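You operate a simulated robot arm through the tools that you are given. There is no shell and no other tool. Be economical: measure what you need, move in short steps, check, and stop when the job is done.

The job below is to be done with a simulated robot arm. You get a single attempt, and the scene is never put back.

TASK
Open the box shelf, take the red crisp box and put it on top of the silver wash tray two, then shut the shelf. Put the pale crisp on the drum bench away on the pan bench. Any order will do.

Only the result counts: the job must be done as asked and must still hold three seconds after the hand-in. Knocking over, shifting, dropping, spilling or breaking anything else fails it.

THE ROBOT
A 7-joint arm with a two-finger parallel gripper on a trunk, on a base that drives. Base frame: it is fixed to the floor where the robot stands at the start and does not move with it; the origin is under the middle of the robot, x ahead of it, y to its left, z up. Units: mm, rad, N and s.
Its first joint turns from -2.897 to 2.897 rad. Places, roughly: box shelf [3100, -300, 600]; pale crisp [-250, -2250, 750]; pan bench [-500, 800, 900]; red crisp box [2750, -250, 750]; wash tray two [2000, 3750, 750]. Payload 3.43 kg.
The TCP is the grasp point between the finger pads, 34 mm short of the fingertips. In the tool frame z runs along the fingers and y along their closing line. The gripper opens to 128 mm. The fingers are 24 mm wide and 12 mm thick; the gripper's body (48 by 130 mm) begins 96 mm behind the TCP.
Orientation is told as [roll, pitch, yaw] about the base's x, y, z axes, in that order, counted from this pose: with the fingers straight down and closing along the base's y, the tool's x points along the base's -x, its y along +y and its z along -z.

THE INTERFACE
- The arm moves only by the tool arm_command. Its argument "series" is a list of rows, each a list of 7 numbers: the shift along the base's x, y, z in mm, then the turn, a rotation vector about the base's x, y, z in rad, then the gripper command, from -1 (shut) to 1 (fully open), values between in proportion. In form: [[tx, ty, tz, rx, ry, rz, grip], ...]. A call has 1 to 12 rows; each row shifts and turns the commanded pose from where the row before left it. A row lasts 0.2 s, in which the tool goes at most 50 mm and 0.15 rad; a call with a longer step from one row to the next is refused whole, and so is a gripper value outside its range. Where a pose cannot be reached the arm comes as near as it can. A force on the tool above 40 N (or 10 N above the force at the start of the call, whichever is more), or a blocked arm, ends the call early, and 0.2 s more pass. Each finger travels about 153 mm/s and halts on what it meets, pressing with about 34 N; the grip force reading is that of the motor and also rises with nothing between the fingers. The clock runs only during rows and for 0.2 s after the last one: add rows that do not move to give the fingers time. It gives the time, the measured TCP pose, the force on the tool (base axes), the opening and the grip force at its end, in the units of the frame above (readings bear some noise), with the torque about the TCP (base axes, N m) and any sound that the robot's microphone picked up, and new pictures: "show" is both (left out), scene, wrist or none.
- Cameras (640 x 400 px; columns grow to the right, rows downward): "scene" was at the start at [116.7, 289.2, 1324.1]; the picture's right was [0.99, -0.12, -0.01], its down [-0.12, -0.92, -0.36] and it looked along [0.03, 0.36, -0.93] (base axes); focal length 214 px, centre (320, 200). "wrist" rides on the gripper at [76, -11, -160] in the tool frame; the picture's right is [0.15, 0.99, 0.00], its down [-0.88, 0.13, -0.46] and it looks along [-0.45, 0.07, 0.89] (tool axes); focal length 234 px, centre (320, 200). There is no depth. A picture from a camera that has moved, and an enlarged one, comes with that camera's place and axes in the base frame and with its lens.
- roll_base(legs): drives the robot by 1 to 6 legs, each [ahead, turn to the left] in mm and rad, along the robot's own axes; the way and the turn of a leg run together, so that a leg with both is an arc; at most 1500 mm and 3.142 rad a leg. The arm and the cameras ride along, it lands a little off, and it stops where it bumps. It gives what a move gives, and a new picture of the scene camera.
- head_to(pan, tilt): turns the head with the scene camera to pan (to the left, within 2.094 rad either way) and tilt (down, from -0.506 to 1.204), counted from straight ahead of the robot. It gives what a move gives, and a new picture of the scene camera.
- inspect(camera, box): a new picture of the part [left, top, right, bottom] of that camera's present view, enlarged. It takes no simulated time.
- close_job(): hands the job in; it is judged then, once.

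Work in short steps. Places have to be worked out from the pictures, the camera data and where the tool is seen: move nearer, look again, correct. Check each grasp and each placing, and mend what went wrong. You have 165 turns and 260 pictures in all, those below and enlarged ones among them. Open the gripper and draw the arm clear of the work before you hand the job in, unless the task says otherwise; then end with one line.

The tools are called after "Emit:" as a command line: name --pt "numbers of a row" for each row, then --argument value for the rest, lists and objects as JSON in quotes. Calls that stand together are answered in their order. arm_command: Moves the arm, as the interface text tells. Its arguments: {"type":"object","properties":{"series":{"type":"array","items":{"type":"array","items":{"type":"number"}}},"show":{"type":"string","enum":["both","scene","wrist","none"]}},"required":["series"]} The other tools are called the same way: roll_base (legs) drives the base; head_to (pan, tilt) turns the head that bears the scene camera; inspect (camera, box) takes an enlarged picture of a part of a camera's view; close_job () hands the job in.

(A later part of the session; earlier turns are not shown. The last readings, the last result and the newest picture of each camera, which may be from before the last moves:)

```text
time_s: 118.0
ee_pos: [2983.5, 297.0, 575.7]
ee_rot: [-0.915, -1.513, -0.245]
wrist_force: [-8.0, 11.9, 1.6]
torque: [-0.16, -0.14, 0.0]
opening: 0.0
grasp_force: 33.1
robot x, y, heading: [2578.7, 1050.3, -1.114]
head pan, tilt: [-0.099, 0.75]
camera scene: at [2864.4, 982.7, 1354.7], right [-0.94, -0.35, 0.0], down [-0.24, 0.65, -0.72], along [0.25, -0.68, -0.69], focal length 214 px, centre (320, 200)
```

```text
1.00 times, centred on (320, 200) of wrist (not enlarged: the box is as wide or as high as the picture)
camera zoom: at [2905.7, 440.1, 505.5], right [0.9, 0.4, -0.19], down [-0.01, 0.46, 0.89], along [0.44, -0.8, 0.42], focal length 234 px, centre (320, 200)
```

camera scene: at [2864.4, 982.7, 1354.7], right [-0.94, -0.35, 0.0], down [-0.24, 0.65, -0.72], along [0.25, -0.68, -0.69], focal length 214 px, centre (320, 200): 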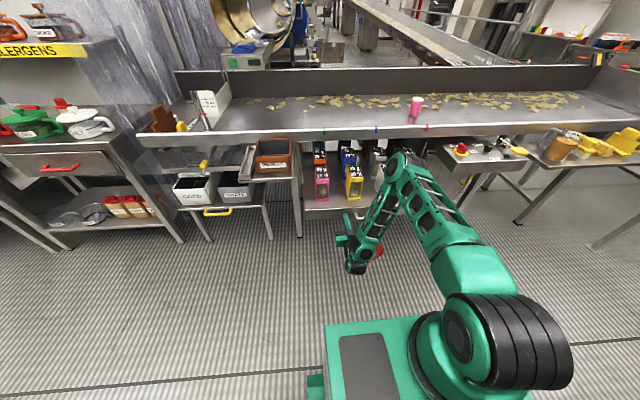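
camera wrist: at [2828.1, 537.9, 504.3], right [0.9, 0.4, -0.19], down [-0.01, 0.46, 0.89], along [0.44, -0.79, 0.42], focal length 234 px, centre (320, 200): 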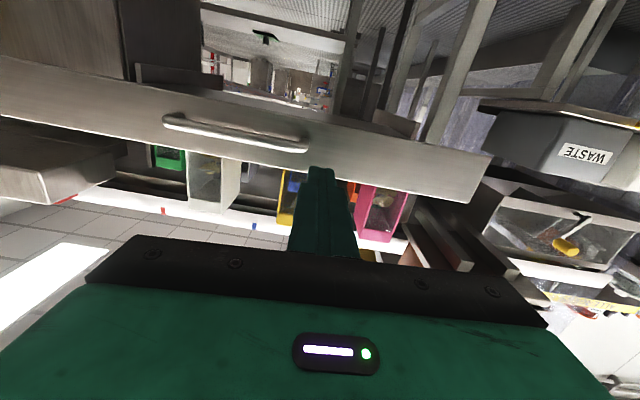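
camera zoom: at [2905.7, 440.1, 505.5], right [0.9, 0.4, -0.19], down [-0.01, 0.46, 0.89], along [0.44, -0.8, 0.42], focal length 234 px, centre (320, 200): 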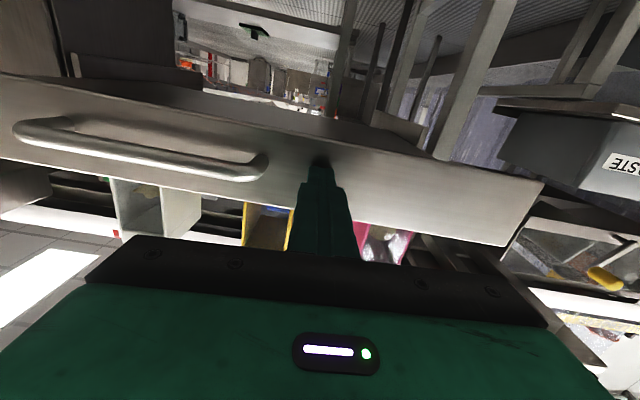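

It's in contact with the plate at 14 N. I'll push on in steps with the base.

Emit:
roll_base --legs '[[100, 0]]'

Emit:
roll_base --legs '[[100, 0]]'

```text
time_s: 119.1
ee_pos: [3024.2, 214.2, 586.3]
ee_rot: [-1.067, -1.518, -0.09]
wrist_force: [-4.0, 13.9, 1.6]
torque: [-0.27, -0.07, 0.19]
opening: 0.0
grasp_force: 32.8
robot x, y, heading: [2621.6, 958.6, -1.109]
head pan, tilt: [-0.099, 0.75]
camera scene: at [2908.7, 892.8, 1354.7], right [-0.94, -0.35, 0.0], down [-0.24, 0.65, -0.72], along [0.25, -0.68, -0.69], focal length 214 px, centre (320, 200)
```

scene: 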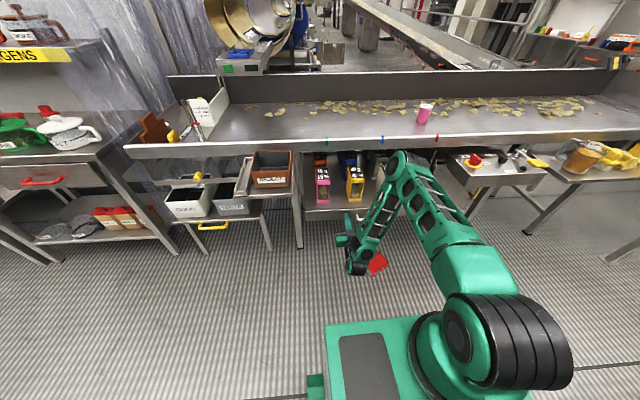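

```text
time_s: 120.3
ee_pos: [3066.6, 130.2, 595.5]
ee_rot: [-1.26, -1.526, 0.102]
wrist_force: [-3.3, 13.4, 2.3]
torque: [-0.21, -0.12, 0.14]
opening: 0.0
grasp_force: 33.1
robot x, y, heading: [2664.9, 869.7, -1.115]
head pan, tilt: [-0.099, 0.75]
camera scene: at [2953.8, 801.1, 1354.7], right [-0.94, -0.35, 0.0], down [-0.24, 0.65, -0.72], along [0.25, -0.68, -0.69], focal length 214 px, centre (320, 200)
```

scene: 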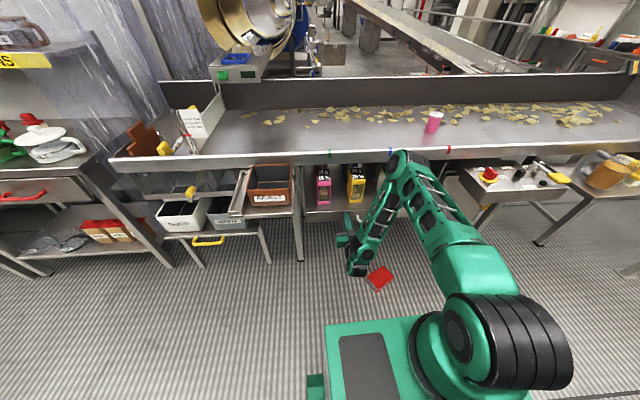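

The tool is creeping upwards and the elbow is close to the bench edge. I'll back the base off 150 mm and finish the push with the arm stretched out at the right height.

Emit:
roll_base --legs '[[-170, 0]]'

Emit:
arm_command --pt "0 0 -10 0 0 0 -1" --pt "0 0 -10 0 0 0 -1" --pt "15 -32 -2 0 0 0 -1" --pt "15 -32 0 0 0 0 -1" --pt "15 -32 0 0 0 0 -1" --pt "15 -32 0 0 0 0 -1" --pt "0 0 0 0 0 0 -1"

```text
time_s: 121.7
ee_pos: [2987.5, 290.5, 605.6]
ee_rot: [-1.534, -1.528, 0.378]
wrist_force: [0.0, 0.9, 0.5]
torque: [-0.03, 0.01, -0.01]
opening: 0.0
grasp_force: 32.6
robot x, y, heading: [2586.8, 1022.8, -1.115]
head pan, tilt: [-0.099, 0.75]
camera scene: at [2878.2, 954.7, 1354.6], right [-0.94, -0.35, 0.0], down [-0.24, 0.65, -0.72], along [0.25, -0.68, -0.69], focal length 214 px, centre (320, 200)
```

scene: 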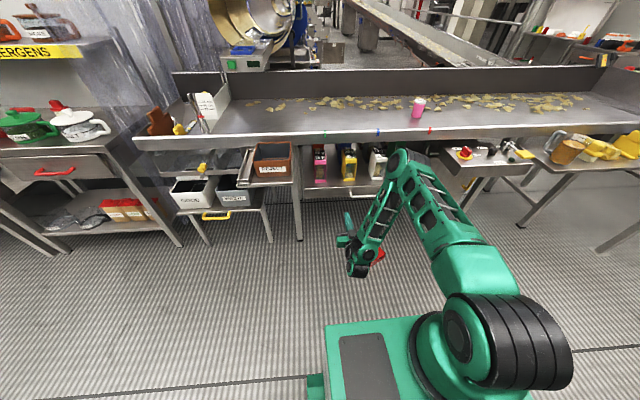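

```text
time_s: 123.3
ee_pos: [3045.2, 167.8, 596.3]
ee_rot: [-1.823, -1.527, 0.665]
wrist_force: [1.0, 0.1, -0.3]
torque: [-0.04, -0.03, -0.03]
opening: 0.0
grasp_force: 32.8
out of reach, approached as far as the arm can: row 1
robot x, y, heading: [2587.7, 1025.2, -1.112]
head pan, tilt: [-0.099, 0.75]
camera scene: at [2878.2, 954.7, 1354.6], right [-0.94, -0.35, 0.0], down [-0.24, 0.65, -0.72], along [0.25, -0.68, -0.69], focal length 214 px, centre (320, 200)
camera wrist: at [2969.4, 307.6, 520.0], right [0.9, 0.39, -0.19], down [-0.03, 0.49, 0.87], along [0.43, -0.78, 0.46], focal length 234 px, centre (320, 200)
```

scene: 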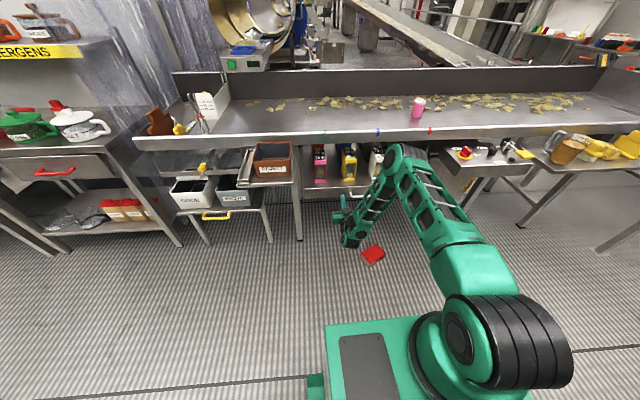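
wrist: 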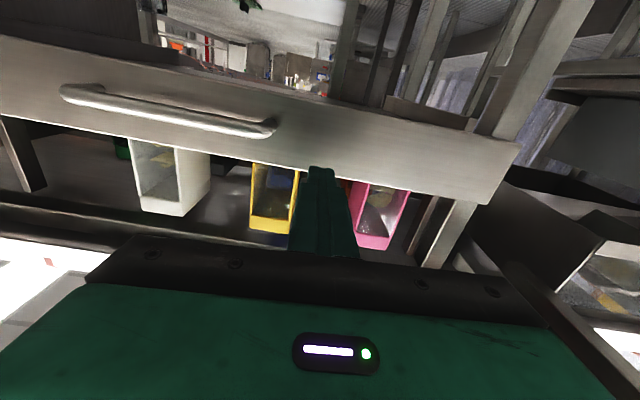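

I'll lower the tool 25 mm to mid-plate, then push forward with the arm.

Emit:
arm_command --pt "0 0 -14 0 0 0 -1" --pt "0 0 -12 0 0 0 -1" --pt "8 -18 0 0 0 0 -1" --pt "8 -18 0 0 0 0 -1" --pt "8 -18 0 0 0 0 -1" --pt "0 0 0 0 0 0 -1" --show "wrist"

```text
time_s: 124.7
ee_pos: [3069.6, 112.4, 570.7]
ee_rot: [-1.839, -1.527, 0.683]
wrist_force: [-3.8, 8.2, 5.9]
torque: [-0.07, -0.09, 0.05]
opening: 0.3
grasp_force: 32.8
robot x, y, heading: [2588.9, 1022.5, -1.114]
head pan, tilt: [-0.099, 0.75]
camera wrist: at [2993.2, 252.8, 494.1], right [0.9, 0.39, -0.19], down [-0.03, 0.49, 0.87], along [0.43, -0.78, 0.46], focal length 234 px, centre (320, 200)
```

wrist: 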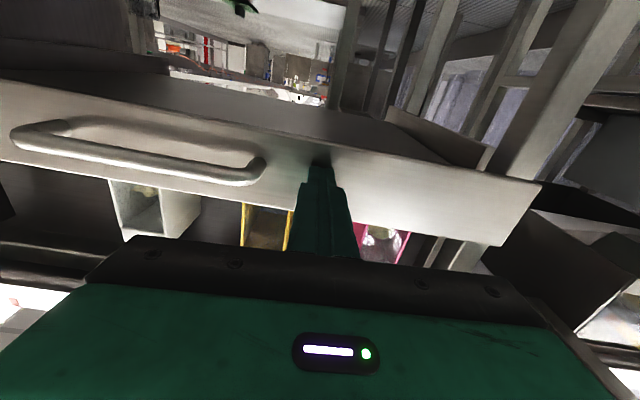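

It's in contact at mid-height, with roughly 80 mm still to go. I'll push gently until it stops.

Emit:
arm_command --pt "5 -11 0 0 0 0 -1" --pt "5 -11 0 0 0 0 -1" --pt "5 -11 0 0 0 0 -1" --pt "5 -11 0 0 0 0 -1" --pt "5 -11 0 0 0 0 -1" --pt "5 -11 0 0 0 0 -1" --pt "5 -11 0 0 0 0 -1" --pt "5 -11 0 0 0 0 -1"

Emit:
inspect --camera "scene" --box '[240, 110, 480, 280]'

```text
time_s: 126.2
ee_pos: [3095.9, 55.6, 581.8]
ee_rot: [-2.032, -1.522, 0.875]
wrist_force: [0.1, -0.3, -1.0]
torque: [-0.1, -0.06, 0.0]
opening: 0.1
grasp_force: 32.5
robot x, y, heading: [2591.3, 1025.3, -1.109]
head pan, tilt: [-0.099, 0.75]
stopped in row 7: the force on the tool passed its limit at 67 N (the readings are from after the stop); the commanded pose is now the measured one
camera scene: at [2878.4, 954.3, 1354.5], right [-0.94, -0.35, 0.0], down [-0.24, 0.65, -0.72], along [0.25, -0.68, -0.69], focal length 214 px, centre (320, 200)
camera wrist: at [3019.4, 193.9, 504.3], right [0.9, 0.39, -0.19], down [-0.04, 0.5, 0.86], along [0.43, -0.77, 0.47], focal length 234 px, centre (320, 200)
```

scene: 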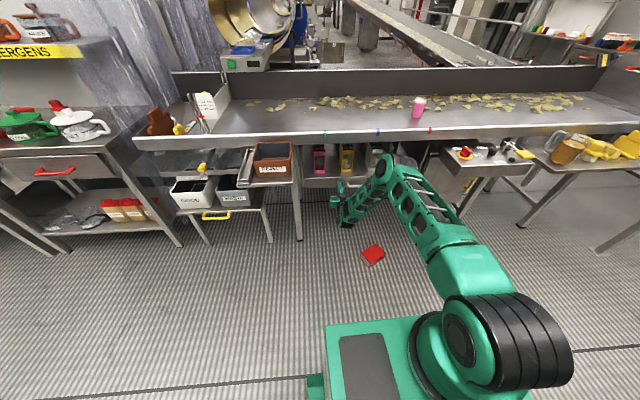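
wrist: 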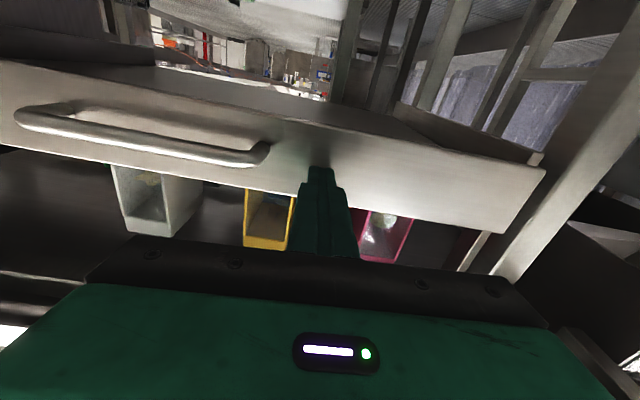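

```text
2.35 times, centred on (360, 195) of scene
camera zoom: at [2878.4, 954.3, 1354.5], right [-0.94, -0.35, 0.0], down [-0.24, 0.65, -0.72], along [0.25, -0.68, -0.69], focal length 505 px, centre (226, 212)
```

zoom: 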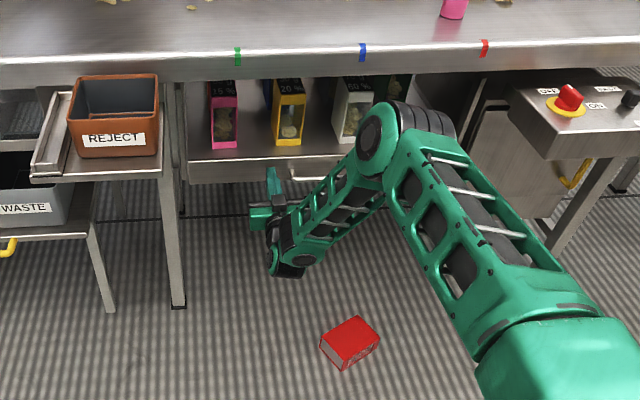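

The drawer front is back at its original closed line (n ≈ -1305, against -1302 at the start). I'll back off and then check it.

Emit:
roll_base --legs '[[-200, 0]]'

Emit:
arm_command --pt "-12 20 25 0.1189 0.055 0 -1" --pt "-12 20 25 0.1189 0.055 0 -1" --pt "-12 20 25 0.1189 0.055 0 -1" --pt "-12 20 25 0.1189 0.055 0 -1" --pt "-12 20 25 0.1189 0.055 0 -1" --pt "-12 20 25 0.1189 0.055 0 -1" --pt "-12 20 25 0.1189 0.055 0 -1" --pt "-12 20 25 0.1189 0.055 0 -1" --pt "-12 15 25 0.1189 0.055 0 0" --pt "-12 10 15 0.1189 0.055 0 1" --pt "-12 5 0 0.1189 0.055 0 1" --pt "-12 0 0 0.1189 0.055 0 1"

Emit:
inspect --camera "scene" --box '[260, 100, 460, 240]'

```text
time_s: 127.8
ee_pos: [3009.0, 230.6, 582.5]
ee_rot: [-2.043, -1.522, 0.886]
wrist_force: [0.2, 0.6, 0.3]
torque: [0.02, 0.01, 0.01]
opening: 0.0
grasp_force: 33.1
robot x, y, heading: [2499.4, 1202.5, -1.114]
head pan, tilt: [-0.099, 0.75]
camera scene: at [2791.3, 1131.5, 1354.6], right [-0.94, -0.35, 0.0], down [-0.24, 0.65, -0.72], along [0.25, -0.68, -0.69], focal length 214 px, centre (320, 200)
```

scene: 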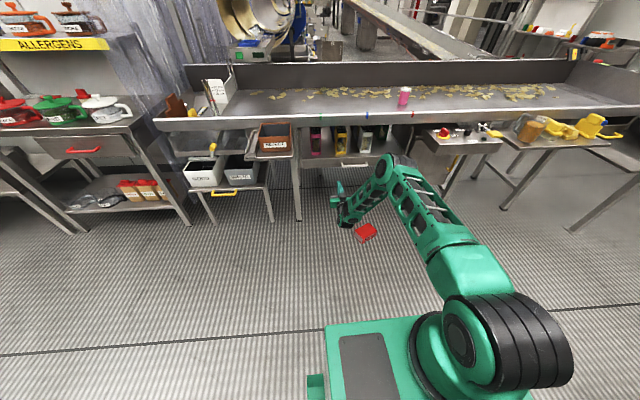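

```text
time_s: 130.4
ee_pos: [2861.3, 427.8, 836.6]
ee_rot: [-0.019, -0.031, -1.094]
wrist_force: [0.6, 0.2, 0.2]
torque: [-0.03, -0.02, 0.01]
opening: 128.0
grasp_force: 0.1
robot x, y, heading: [2503.5, 1202.4, -1.115]
head pan, tilt: [-0.099, 0.75]
camera scene: at [2791.1, 1131.9, 1354.6], right [-0.94, -0.35, 0.0], down [-0.24, 0.65, -0.72], along [0.25, -0.68, -0.69], focal length 214 px, centre (320, 200)
camera wrist: at [2817.4, 496.3, 994.6], right [0.81, 0.58, -0.03], down [0.52, -0.7, 0.48], along [0.26, -0.4, -0.88], focal length 234 px, centre (320, 200)
```

scene: 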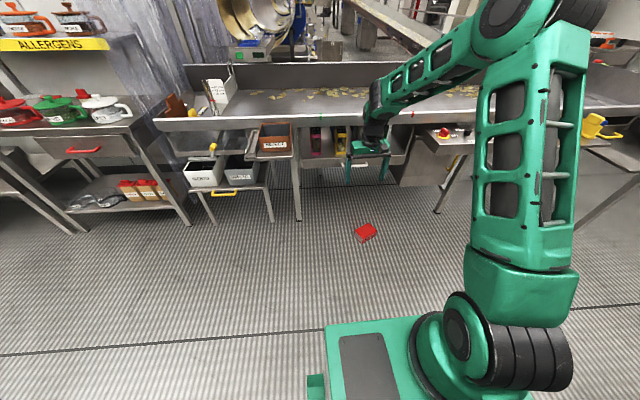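
wrist: 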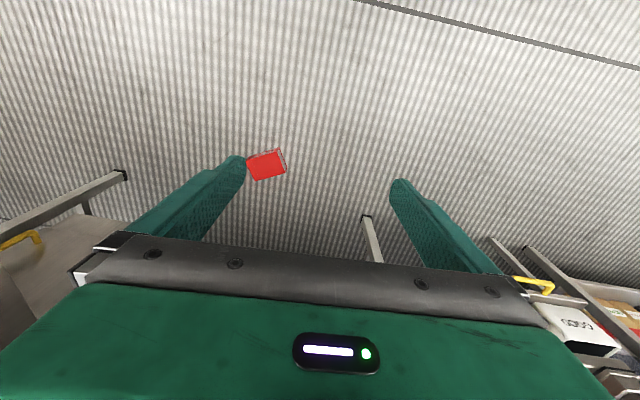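

```text
2.86 times, centred on (360, 170) of scene
camera zoom: at [2791.1, 1131.9, 1354.6], right [-0.94, -0.35, 0.0], down [-0.24, 0.65, -0.72], along [0.25, -0.68, -0.69], focal length 613 px, centre (206, 286)
```

zoom: 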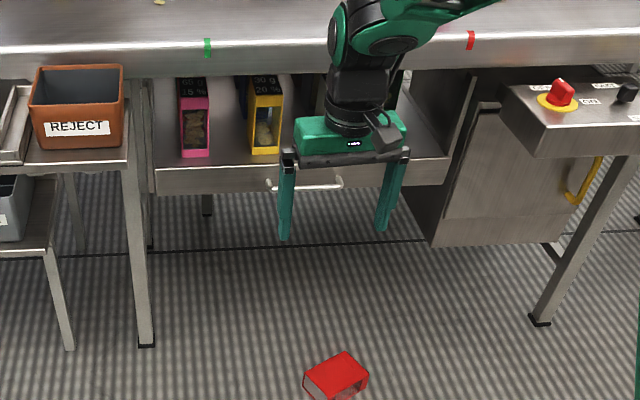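

The handle is at (2981, -28), so the drawer is shut. Now for the floor box near (2819, 58): I'll enlarge it to see its faces.

Emit:
inspect --camera "wrist" --box '[220, 130, 320, 200]'

Emit:
inspect --camera "scene" --box '[335, 210, 395, 255]'

```text
5.71 times, centred on (270, 165) of wrist
camera zoom: at [2817.4, 496.3, 994.6], right [0.81, 0.58, -0.03], down [0.52, -0.7, 0.48], along [0.26, -0.4, -0.88], focal length 1338 px, centre (606, 400)
```

zoom: 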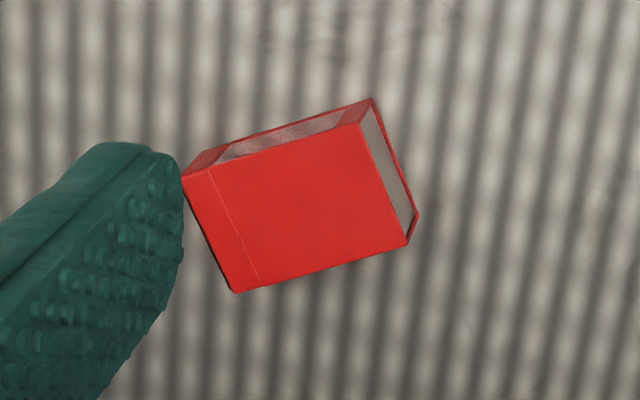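

```text
8.89 times, centred on (365, 232) of scene
camera zoom: at [2791.1, 1131.9, 1354.6], right [-0.94, -0.35, 0.0], down [-0.24, 0.65, -0.72], along [0.25, -0.68, -0.69], focal length 1906 px, centre (-80, -89)
```

zoom: 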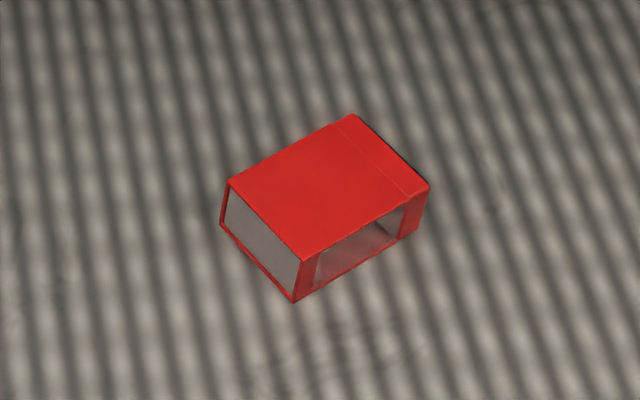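

The grey end is the box's bottom. It's centred at about (2816, 65) with its long axis at 0.92 rad. I'll drive closer, then turn the tool so its fingers span the 93 mm width.

Emit:
roll_base --legs '[[480, 0]]'

Emit:
arm_command --pt "-26 4 -30 0 0 -0.12 1" --pt "-26 4 -30 0 0 -0.12 1" --pt "-26 4 -30 0 0 -0.12 1" --pt "-26 4 -30 0 0 -0.12 1" --pt "-26 4 -30 0 0 -0.12 1" --pt "-26 4 -30 0 0 -0.12 1" --pt "-26 4 -30 0 0 -0.12 1" --pt "-26 4 -30 0 0 -0.12 1" --pt "-26 4 -30 0 0 -0.12 1" --pt "-26 4 -30 0 0 -0.05 1"

```text
time_s: 133.0
ee_pos: [3041.7, 55.5, 854.5]
ee_rot: [-0.026, -0.042, -1.104]
wrist_force: [-0.8, -0.9, -1.7]
torque: [0.1, 0.05, 0.01]
opening: 128.0
grasp_force: 0.1
robot x, y, heading: [2693.8, 805.6, -1.115]
head pan, tilt: [-0.099, 0.75]
stopped in leg 1: the force on the tool passed its limit at 65 N (the readings are from after the stop); the commanded pose is now the measured one
camera scene: at [2985.8, 735.6, 1354.4], right [-0.94, -0.35, 0.0], down [-0.24, 0.65, -0.72], along [0.25, -0.68, -0.69], focal length 214 px, centre (320, 200)
```

scene: 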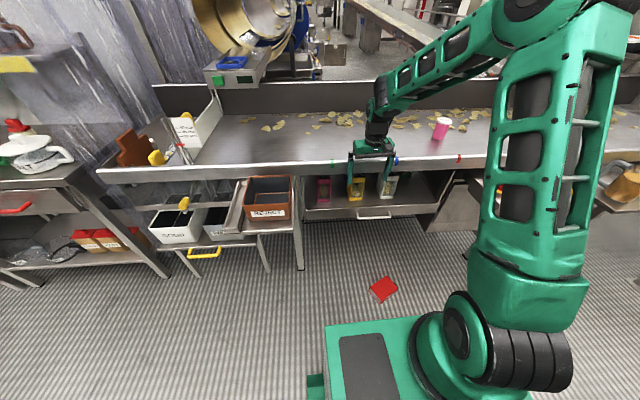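

```text
time_s: 135.2
ee_pos: [2782.5, 95.0, 554.2]
ee_rot: [-0.026, -0.042, -2.235]
wrist_force: [0.6, 0.8, -0.8]
torque: [0.0, 0.0, 0.0]
opening: 127.7
grasp_force: 0.2
robot x, y, heading: [2695.7, 807.4, -1.108]
head pan, tilt: [-0.099, 0.75]
camera scene: at [2985.4, 736.6, 1354.6], right [-0.94, -0.35, 0.0], down [-0.24, 0.65, -0.72], along [0.25, -0.68, -0.69], focal length 214 px, centre (320, 200)
camera wrist: at [2828.5, 165.2, 712.1], right [0.87, -0.5, -0.03], down [-0.42, -0.76, 0.49], along [-0.27, -0.41, -0.87], focal length 234 px, centre (320, 200)
```

scene: 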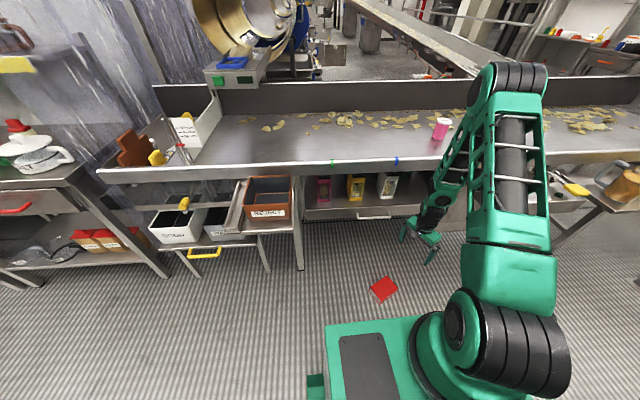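
wrist: 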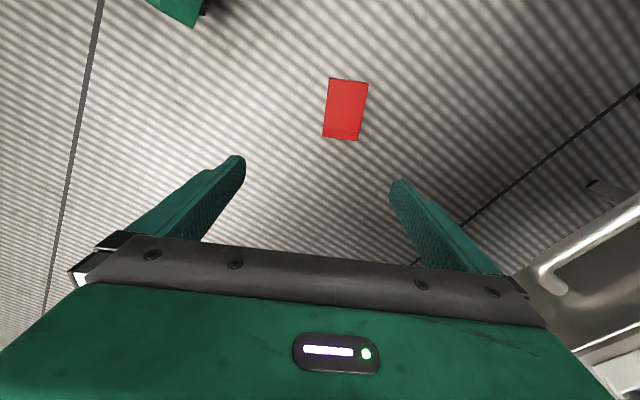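

The wrist view confirms the box centre at (2818, 59) with its axis at 0.94 rad. I'll centre over the grasp point, level the tool and come down to z 160.

Emit:
arm_command --pt "3 -8 -36 0.003 -0.007 0.005 1" --pt "3 -8 -36 0.003 -0.007 0.005 1" --pt "3 -8 -36 0.003 -0.007 0.005 1" --pt "3 -8 -36 0.003 -0.007 0.005 1" --pt "3 -8 -36 0.003 -0.007 0.005 1" --pt "3 -8 -36 0.003 -0.007 0.005 1" --pt "3 -8 -36 0 0 0 1" --pt "0 0 -36 0 0 0 1" --pt "0 0 -36 0 0 0 1" --pt "0 0 -36 0 0 0 1" --pt "0 0 -36 0 0 0 1"

```text
time_s: 137.6
ee_pos: [2801.4, 40.1, 160.3]
ee_rot: [-0.005, -0.004, -2.204]
wrist_force: [0.3, 0.4, -0.2]
torque: [-0.01, 0.02, 0.0]
opening: 128.2
grasp_force: 0.1
robot x, y, heading: [2697.4, 810.3, -1.112]
head pan, tilt: [-0.099, 0.75]
camera scene: at [2985.3, 736.4, 1354.6], right [-0.94, -0.35, 0.0], down [-0.24, 0.65, -0.72], along [0.25, -0.68, -0.69], focal length 214 px, centre (320, 200)
camera wrist: at [2839.7, 109.0, 319.7], right [0.88, -0.47, 0.0], down [-0.41, -0.79, 0.46], along [-0.22, -0.4, -0.89], focal length 234 px, centre (320, 200)
```

scene: 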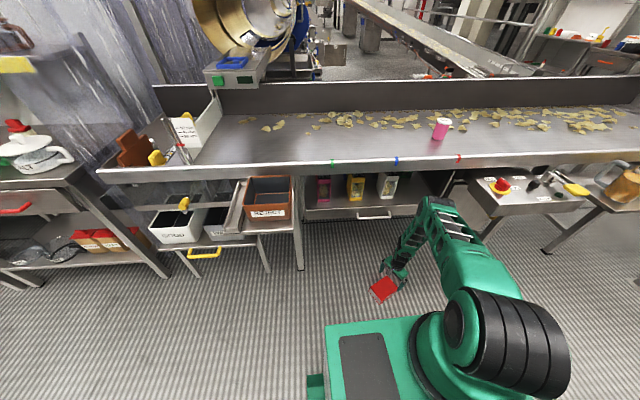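
wrist: 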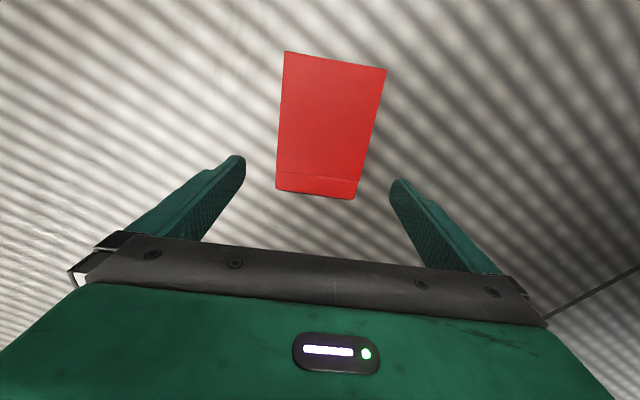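

It's well aligned. I'll descend to z 48 and close fully for a firm grip.

Emit:
arm_command --pt "0 0 -30 0 0 0 1" --pt "0 0 -30 0 0 0 1" --pt "0 0 -30 0 0 0 1" --pt "0 0 -20 0 0 0 1" --pt "0 0 0 0 0 0 0.5" --pt "0 0 0 0 0 0 0.2" --pt "0 0 0 0 0 0 -1" --pt "0 0 0 0 0 0 -1" --pt "0 0 0 0 0 0 -1" --show "wrist"

```text
time_s: 139.6
ee_pos: [2800.8, 40.6, 86.9]
ee_rot: [-0.004, -0.004, -2.205]
wrist_force: [0.4, -1.7, 0.8]
torque: [-0.11, -0.14, -0.09]
opening: 99.2
grasp_force: 34.0
out of reach, approached as far as the arm can: row 3, 4
robot x, y, heading: [2697.8, 803.0, -1.114]
head pan, tilt: [-0.099, 0.75]
camera wrist: at [2838.3, 109.3, 246.4], right [0.88, -0.47, 0.0], down [-0.41, -0.79, 0.46], along [-0.22, -0.4, -0.89], focal length 234 px, centre (320, 200)
```

wrist: 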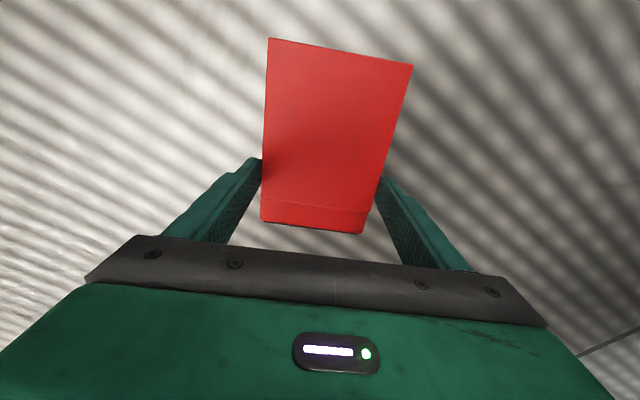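

The arm bottoms out at z 87, so the fingertips barely overlap the box. I'll open, rise, move the base 90 mm closer and try again.

Emit:
arm_command --pt "0 0 0 0 0 0 1" --pt "0 0 0 0 0 0 1" --pt "-14 30 40 0 0 0 1" --pt "-14 30 40 0 0 0 1" --pt "-14 30 40 0 0 0 1" --show "none"

Emit:
roll_base --legs '[[90, 0]]'

Emit:
inspect --camera "wrist" --box '[0, 0, 640, 400]'

```text
refused: row 3 steps farther than a row can; nothing moved
```

```text
time_s: 140.7
ee_pos: [2841.4, -40.4, 86.4]
ee_rot: [-0.003, -0.004, -2.203]
wrist_force: [-1.6, 2.3, 4.1]
torque: [0.0, 0.08, -0.04]
opening: 99.6
grasp_force: 34.1
robot x, y, heading: [2738.5, 723.8, -1.118]
head pan, tilt: [-0.099, 0.75]
camera scene: at [3025.7, 654.4, 1354.6], right [-0.94, -0.35, 0.0], down [-0.24, 0.65, -0.72], along [0.25, -0.68, -0.69], focal length 214 px, centre (320, 200)
```

scene: 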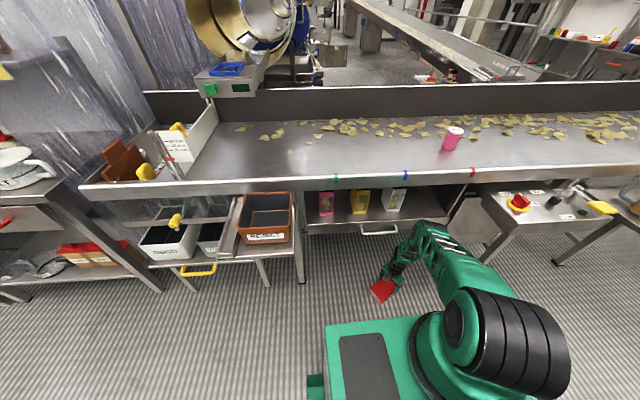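

```text
1.00 times, centred on (320, 200) of wrist (not enlarged: the box is as wide or as high as the picture)
camera zoom: at [2878.5, 27.5, 246.4], right [0.88, -0.47, 0.0], down [-0.41, -0.79, 0.46], along [-0.22, -0.4, -0.89], focal length 234 px, centre (320, 200)
```

zoom: 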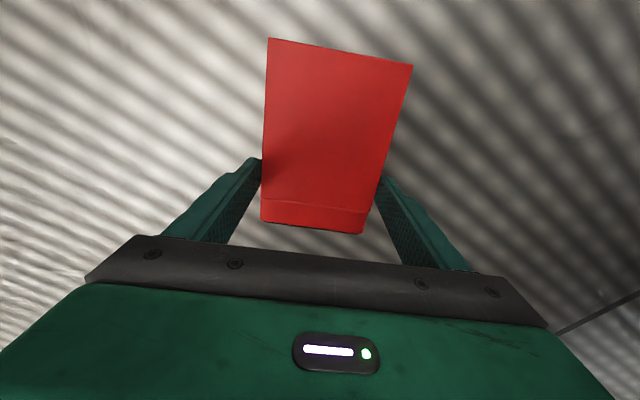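

The rise was refused, so the base dragged the gripped box 90 mm along the floor; the pose in the hand is unchanged. I'll slide it back towards the robot with the arm, which also gives me the shorter radius I want.

Emit:
arm_command --pt "-3 20 0 0 0 0 -1" --pt "-3 20 0 0 0 0 -1" --pt "-3 20 0 0 0 0 -1" --pt "-3 20 0 0 0 0 -1" --pt "-3 20 0 0 0 0 -1" --pt "0 0 0 0 0 0 -1" --show "wrist"

```text
time_s: 142.1
ee_pos: [2824.3, 59.9, 96.3]
ee_rot: [0.008, -0.009, -2.203]
wrist_force: [-0.6, -0.4, -1.6]
torque: [-0.02, 0.05, 0.02]
opening: 99.7
grasp_force: 33.7
robot x, y, heading: [2737.9, 725.2, -1.115]
head pan, tilt: [-0.099, 0.75]
camera wrist: at [2861.0, 130.1, 255.2], right [0.88, -0.47, 0.01], down [-0.42, -0.78, 0.46], along [-0.21, -0.41, -0.89], focal length 234 px, centre (320, 200)
```

wrist: 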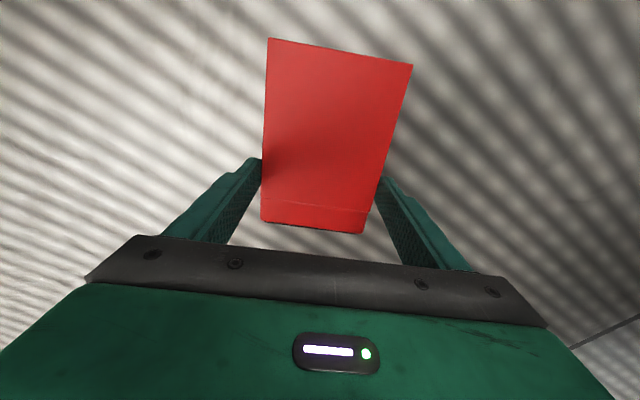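

The box came up slightly with the hand. I'll set it down, open, go lower and re-grip.

Emit:
arm_command --pt "0 0 -9 0 0 0 -1" --pt "0 0 0 0 0 0 0.8" --pt "0 0 0 0 0 0 1" --pt "0 0 -15 0 0 0 1" --pt "0 0 -15 0 0 0 1" --pt "0 0 -12 0 0 0 1" --pt "0 0 0 0 0 0 1" --show "wrist"

```text
time_s: 143.7
ee_pos: [2825.5, 61.1, 64.6]
ee_rot: [0.006, -0.009, -2.204]
wrist_force: [0.0, -0.2, 0.3]
torque: [0.0, 0.01, -0.01]
opening: 128.3
grasp_force: 0.0
out of reach, approached as far as the arm can: row 5, 6
robot x, y, heading: [2736.1, 723.3, -1.113]
head pan, tilt: [-0.099, 0.75]
camera wrist: at [2861.7, 130.4, 223.2], right [0.88, -0.47, 0.01], down [-0.42, -0.78, 0.46], along [-0.21, -0.41, -0.89], focal length 234 px, centre (320, 200)
```

wrist: 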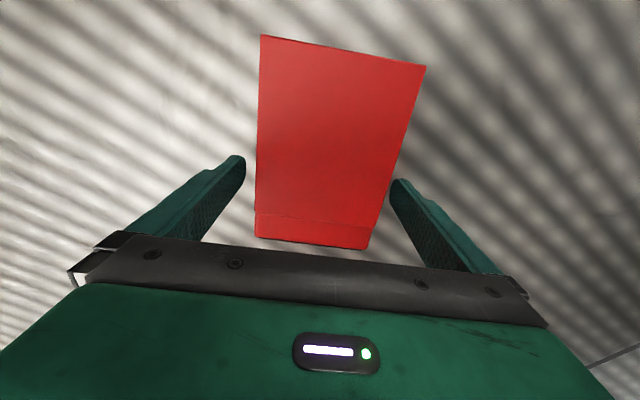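

The TCP is at z 65, so the fingertips overlap the box by about 30 mm, which is enough. I'll close fully and lift.

Emit:
arm_command --pt "0 0 0 0 0 0 0.6" --pt "0 0 0 0 0 0 -1" --pt "0 0 0 0 0 0 -1" --pt "0 0 0 0 0 0 -1" --pt "-2 8 20 0 0 0 -1" --pt "-2 10 30 0 0 0 -1" --pt "-3 15 40 0 0 0 -1" --pt "0 0 0 0 0 0 -1"

```text
time_s: 145.5
ee_pos: [2819.0, 93.2, 152.7]
ee_rot: [0.007, -0.007, -2.204]
wrist_force: [0.7, 1.3, -1.2]
torque: [-0.03, 0.01, 0.0]
opening: 99.8
grasp_force: 33.8
robot x, y, heading: [2740.0, 724.6, -1.115]
head pan, tilt: [-0.099, 0.75]
camera scene: at [3025.7, 654.3, 1354.6], right [-0.94, -0.35, 0.0], down [-0.24, 0.65, -0.72], along [0.25, -0.68, -0.69], focal length 214 px, centre (320, 200)
camera wrist: at [2855.8, 163.1, 312.0], right [0.88, -0.47, 0.01], down [-0.42, -0.78, 0.46], along [-0.21, -0.41, -0.89], focal length 234 px, centre (320, 200)
```

scene: 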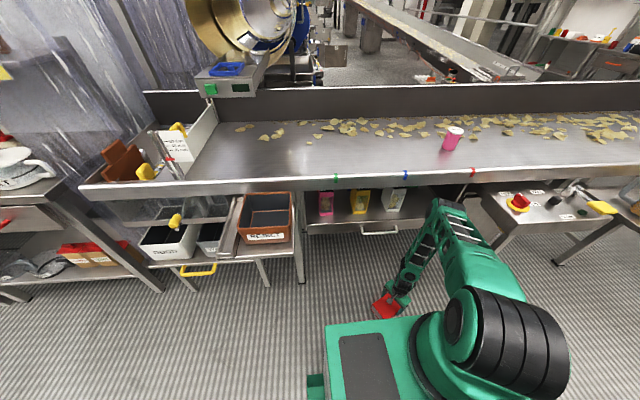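
wrist: 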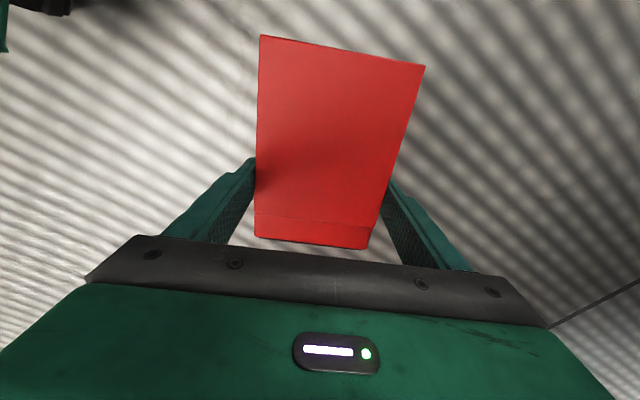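

The box is held firmly at 34 N. I'll back away from the bench before raising the arm.

Emit:
roll_base --legs '[[-300, 0], [-220, 0]]'

Emit:
arm_command --pt "0 0 45 0 0 0 -1" --pt "0 0 45 0 0 0 -1" --pt "0 0 45 0 0 0 -1" --pt "0 0 45 0 0 0 -1" --pt "0 0 45 0 0 0 -1" --pt "0 0 45 0 0 0 -1" --pt "0 0 45 0 0 0 -1" --pt "0 0 45 0 0 0 -1" --pt "0 0 45 0 0 0 -1" --pt "0 0 45 0 0 0 -1" --pt "0 0 45 0 0 0 -1" --pt "0 0 45 0 0 0 -1"

```text
time_s: 148.9
ee_pos: [2589.2, 561.6, 153.0]
ee_rot: [0.009, -0.009, -2.205]
wrist_force: [0.2, 0.0, -2.2]
torque: [-0.03, 0.02, 0.03]
opening: 99.7
grasp_force: 34.4
robot x, y, heading: [2507.2, 1195.0, -1.114]
head pan, tilt: [-0.099, 0.75]
camera scene: at [2795.5, 1123.1, 1354.6], right [-0.94, -0.35, 0.0], down [-0.24, 0.65, -0.72], along [0.25, -0.68, -0.69], focal length 214 px, centre (320, 200)
```

scene: 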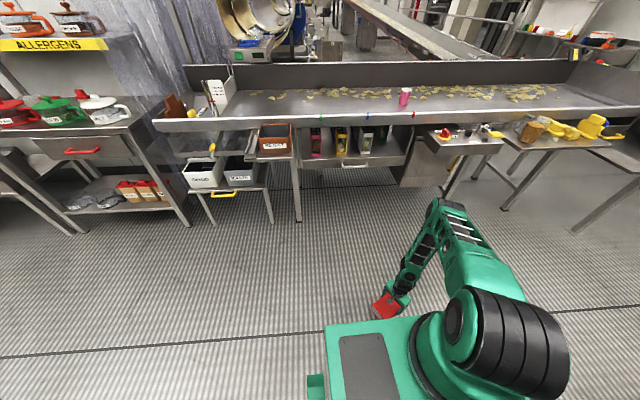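

```text
time_s: 151.5
ee_pos: [2588.0, 561.4, 699.4]
ee_rot: [0.018, -0.014, -2.205]
wrist_force: [0.0, 0.0, -1.9]
torque: [0.05, 0.02, 0.0]
opening: 99.9
grasp_force: 34.1
robot x, y, heading: [2508.6, 1189.0, -1.114]
head pan, tilt: [-0.099, 0.75]
camera scene: at [2795.6, 1122.6, 1354.6], right [-0.94, -0.35, 0.0], down [-0.24, 0.65, -0.72], along [0.25, -0.68, -0.69], focal length 214 px, centre (320, 200)
camera wrist: at [2623.6, 632.9, 859.0], right [0.88, -0.47, 0.02], down [-0.42, -0.78, 0.47], along [-0.21, -0.42, -0.88], focal length 234 px, centre (320, 200)
```

scene: 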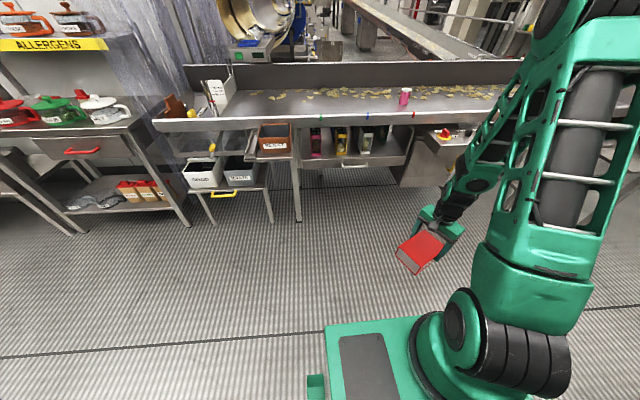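
wrist: 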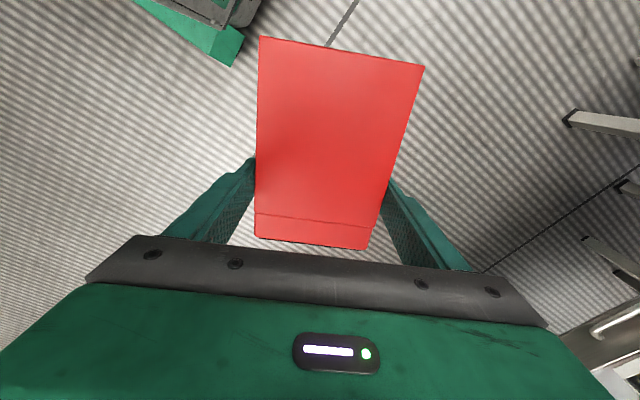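

I'll raise it to about 950 while turning the tool back in line with the robot's heading.

Emit:
arm_command --pt "0 0 30 0 0 0.136 -1" --pt "0 0 30 0 0 0.136 -1" --pt "0 0 30 0 0 0.136 -1" --pt "0 0 30 0 0 0.136 -1" --pt "0 0 30 0 0 0.136 -1" --pt "0 0 30 0 0 0.136 -1" --pt "0 0 30 0 0 0.136 -1" --pt "0 0 30 0 0 0.136 -1" --show "none"

Emit:
roll_base --legs '[[0, 0.8], [0, 0.73]]'

Emit:
head_to --pan 0.5 --tilt 0.4

Emit:
inspect --camera "scene" --box '[180, 100, 420, 260]'

```text
time_s: 153.3
ee_pos: [2587.8, 561.6, 936.9]
ee_rot: [0.021, -0.012, -1.113]
wrist_force: [-0.3, 0.4, -1.6]
torque: [0.01, -0.04, 0.03]
opening: 99.5
grasp_force: 33.5
robot x, y, heading: [2507.1, 1194.9, -1.111]
head pan, tilt: [-0.099, 0.75]
```

```text
time_s: 158.2
ee_pos: [3141.0, 1248.1, 938.5]
ee_rot: [0.018, -0.015, 0.415]
wrist_force: [0.5, -1.1, -1.8]
torque: [0.01, -0.02, 0.02]
opening: 99.3
grasp_force: 34.1
robot x, y, heading: [2518.3, 1177.1, 0.412]
head pan, tilt: [-0.099, 0.75]
camera scene: at [2600.2, 1460.2, 1354.7], right [0.31, -0.95, 0.0], down [-0.66, -0.22, -0.72], along [0.69, 0.22, -0.69], focal length 214 px, centre (320, 200)
```

scene: 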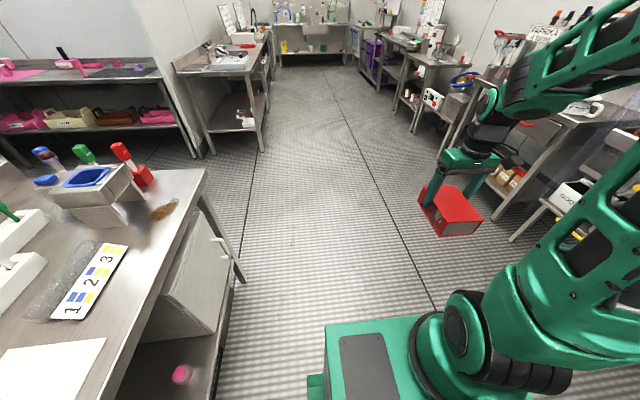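

```text
time_s: 159.2
ee_pos: [3130.7, 1244.7, 945.8]
ee_rot: [0.019, -0.026, 0.415]
wrist_force: [0.4, 0.3, -1.8]
torque: [0.02, -0.03, 0.02]
opening: 99.4
grasp_force: 33.7
robot x, y, heading: [2517.7, 1177.4, 0.413]
head pan, tilt: [0.499, 0.4]
camera scene: at [2578.8, 1508.1, 1385.7], right [0.79, -0.61, -0.01], down [-0.25, -0.31, -0.92], along [0.56, 0.73, -0.4], focal length 214 px, centre (320, 200)
```

scene: 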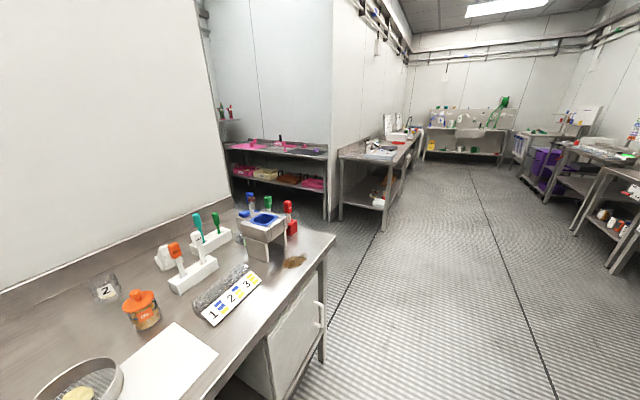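

```text
2.50 times, centred on (300, 180) of scene
camera zoom: at [2578.8, 1508.1, 1385.7], right [0.79, -0.61, -0.01], down [-0.25, -0.31, -0.92], along [0.56, 0.73, -0.4], focal length 536 px, centre (370, 250)
```

zoom: 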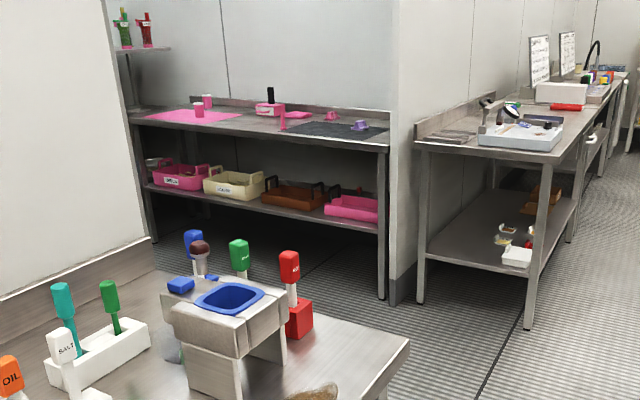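

The recess opens past the end of the left bench, and wash tray two must be inside it on the left. I'll drive along the corridor to face the opening, then turn in.

Emit:
roll_base --legs '[[750, 0], [750, 0.02], [0, 0.8], [0, 0.75]]'

Emit:
head_to --pan 0.4 --tilt 0.4

```text
time_s: 171.6
ee_pos: [3843.1, 2388.1, 946.6]
ee_rot: [0.018, -0.026, 1.959]
wrist_force: [0.5, -0.4, -2.2]
torque: [-0.01, 0.01, 0.0]
opening: 99.5
grasp_force: 33.7
robot x, y, heading: [3912.8, 1780.3, 1.959]
head pan, tilt: [0.499, 0.4]
camera scene: at [3587.4, 1853.0, 1385.8], right [0.63, 0.77, -0.01], down [0.31, -0.26, -0.92], along [-0.71, 0.58, -0.4], focal length 214 px, centre (320, 200)
```

scene: 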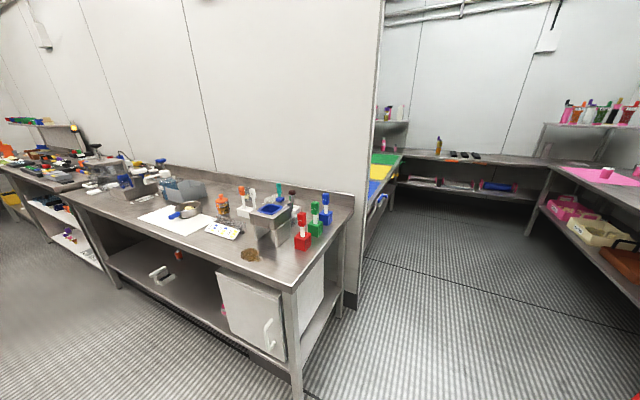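

```text
time_s: 172.3
ee_pos: [3846.8, 2378.0, 950.9]
ee_rot: [0.019, -0.041, 1.96]
wrist_force: [-0.2, 0.9, -2.4]
torque: [0.03, -0.01, -0.01]
opening: 99.4
grasp_force: 34.1
robot x, y, heading: [3915.0, 1779.5, 1.953]
head pan, tilt: [0.4, 0.4]
camera scene: at [3593.4, 1860.2, 1385.7], right [0.71, 0.71, -0.01], down [0.28, -0.29, -0.92], along [-0.65, 0.65, -0.4], focal length 214 px, centre (320, 200)
```

scene: 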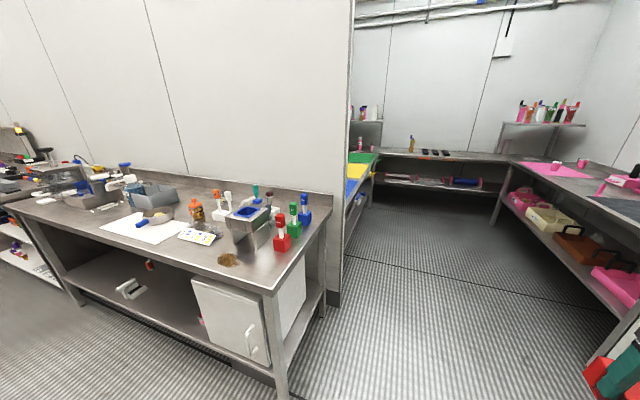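

The room goes in past the wall edge, with a bench of coloured mats on the left and another at the back. I'll drive in 1200 mm and look left.

Emit:
roll_base --legs '[[1200, 0]]'

Emit:
head_to --pan 0.9 --tilt 0.4

```text
time_s: 178.4
ee_pos: [3401.0, 3463.6, 952.6]
ee_rot: [0.022, -0.039, 1.966]
wrist_force: [0.0, 0.1, -1.8]
torque: [0.01, 0.0, -0.04]
opening: 99.7
grasp_force: 34.1
robot x, y, heading: [3470.7, 2868.4, 1.962]
head pan, tilt: [0.4, 0.4]
camera scene: at [3149.4, 2944.0, 1385.7], right [0.7, 0.71, -0.01], down [0.28, -0.29, -0.92], along [-0.65, 0.64, -0.4], focal length 214 px, centre (320, 200)
```

scene: 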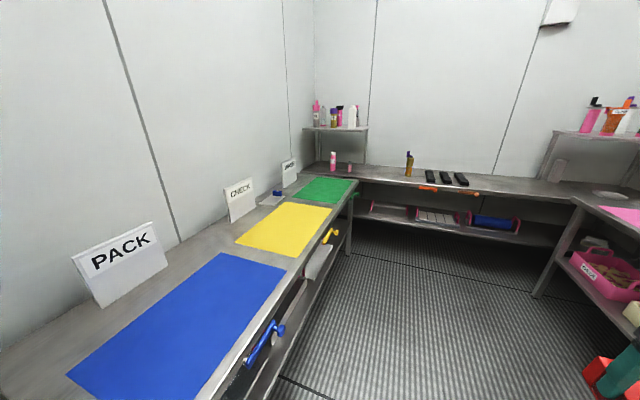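

```text
time_s: 179.3
ee_pos: [3405.2, 3452.2, 959.1]
ee_rot: [0.02, -0.052, 1.967]
wrist_force: [-0.1, -0.4, -1.7]
torque: [0.02, -0.02, 0.02]
opening: 99.2
grasp_force: 33.9
robot x, y, heading: [3476.0, 2864.5, 1.96]
head pan, tilt: [0.901, 0.4]
camera scene: at [3126.2, 2904.5, 1386.1], right [0.28, 0.96, -0.01], down [0.38, -0.12, -0.92], along [-0.88, 0.25, -0.4], focal length 214 px, centre (320, 200)
```

scene: 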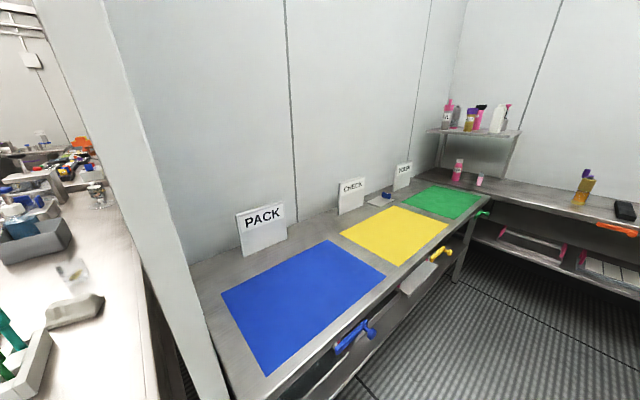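

The expected tray spot falls near the yellow mat at "CHECK". I'll enlarge the view to look for silver trays and read the signs.

Emit:
inspect --camera "scene" --box '[320, 150, 640, 350]'

Emit:
head_to --pan -0.1 --tilt 0.4

Emit:
inspect --camera "scene" --box '[80, 100, 400, 300]'

```text
2.00 times, centred on (480, 250) of scene
camera zoom: at [3126.2, 2904.5, 1386.1], right [0.28, 0.96, -0.01], down [0.38, -0.12, -0.92], along [-0.88, 0.25, -0.4], focal length 429 px, centre (0, 100)
```

zoom: 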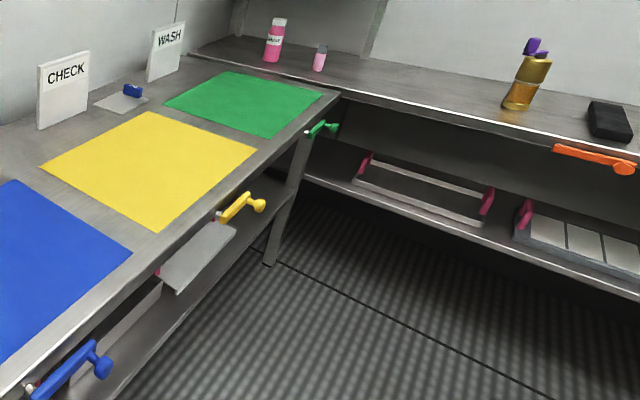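

```text
time_s: 180.6
ee_pos: [3405.8, 3451.8, 958.3]
ee_rot: [0.02, -0.053, 1.965]
wrist_force: [-0.3, -0.4, -1.0]
torque: [0.02, 0.01, 0.03]
opening: 99.3
grasp_force: 34.4
robot x, y, heading: [3473.2, 2865.9, 1.962]
head pan, tilt: [-0.099, 0.4]
camera scene: at [3188.6, 2967.5, 1385.6], right [0.96, 0.29, 0.0], down [0.12, -0.38, -0.92], along [-0.26, 0.88, -0.4], focal length 214 px, centre (320, 200)
```

scene: 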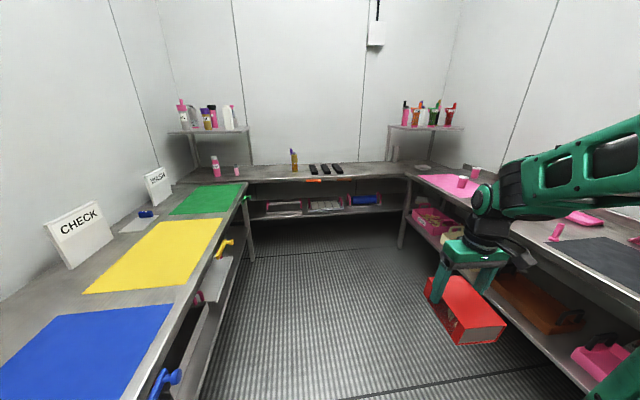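

```text
2.00 times, centred on (240, 200) of scene
camera zoom: at [3188.6, 2967.5, 1385.6], right [0.96, 0.29, 0.0], down [0.12, -0.38, -0.92], along [-0.26, 0.88, -0.4], focal length 429 px, centre (480, 200)
```

zoom: 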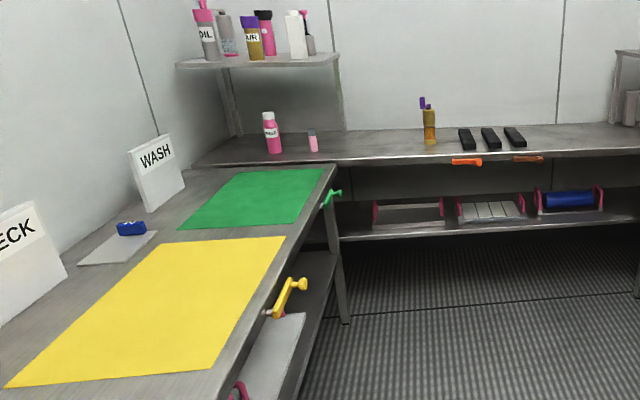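

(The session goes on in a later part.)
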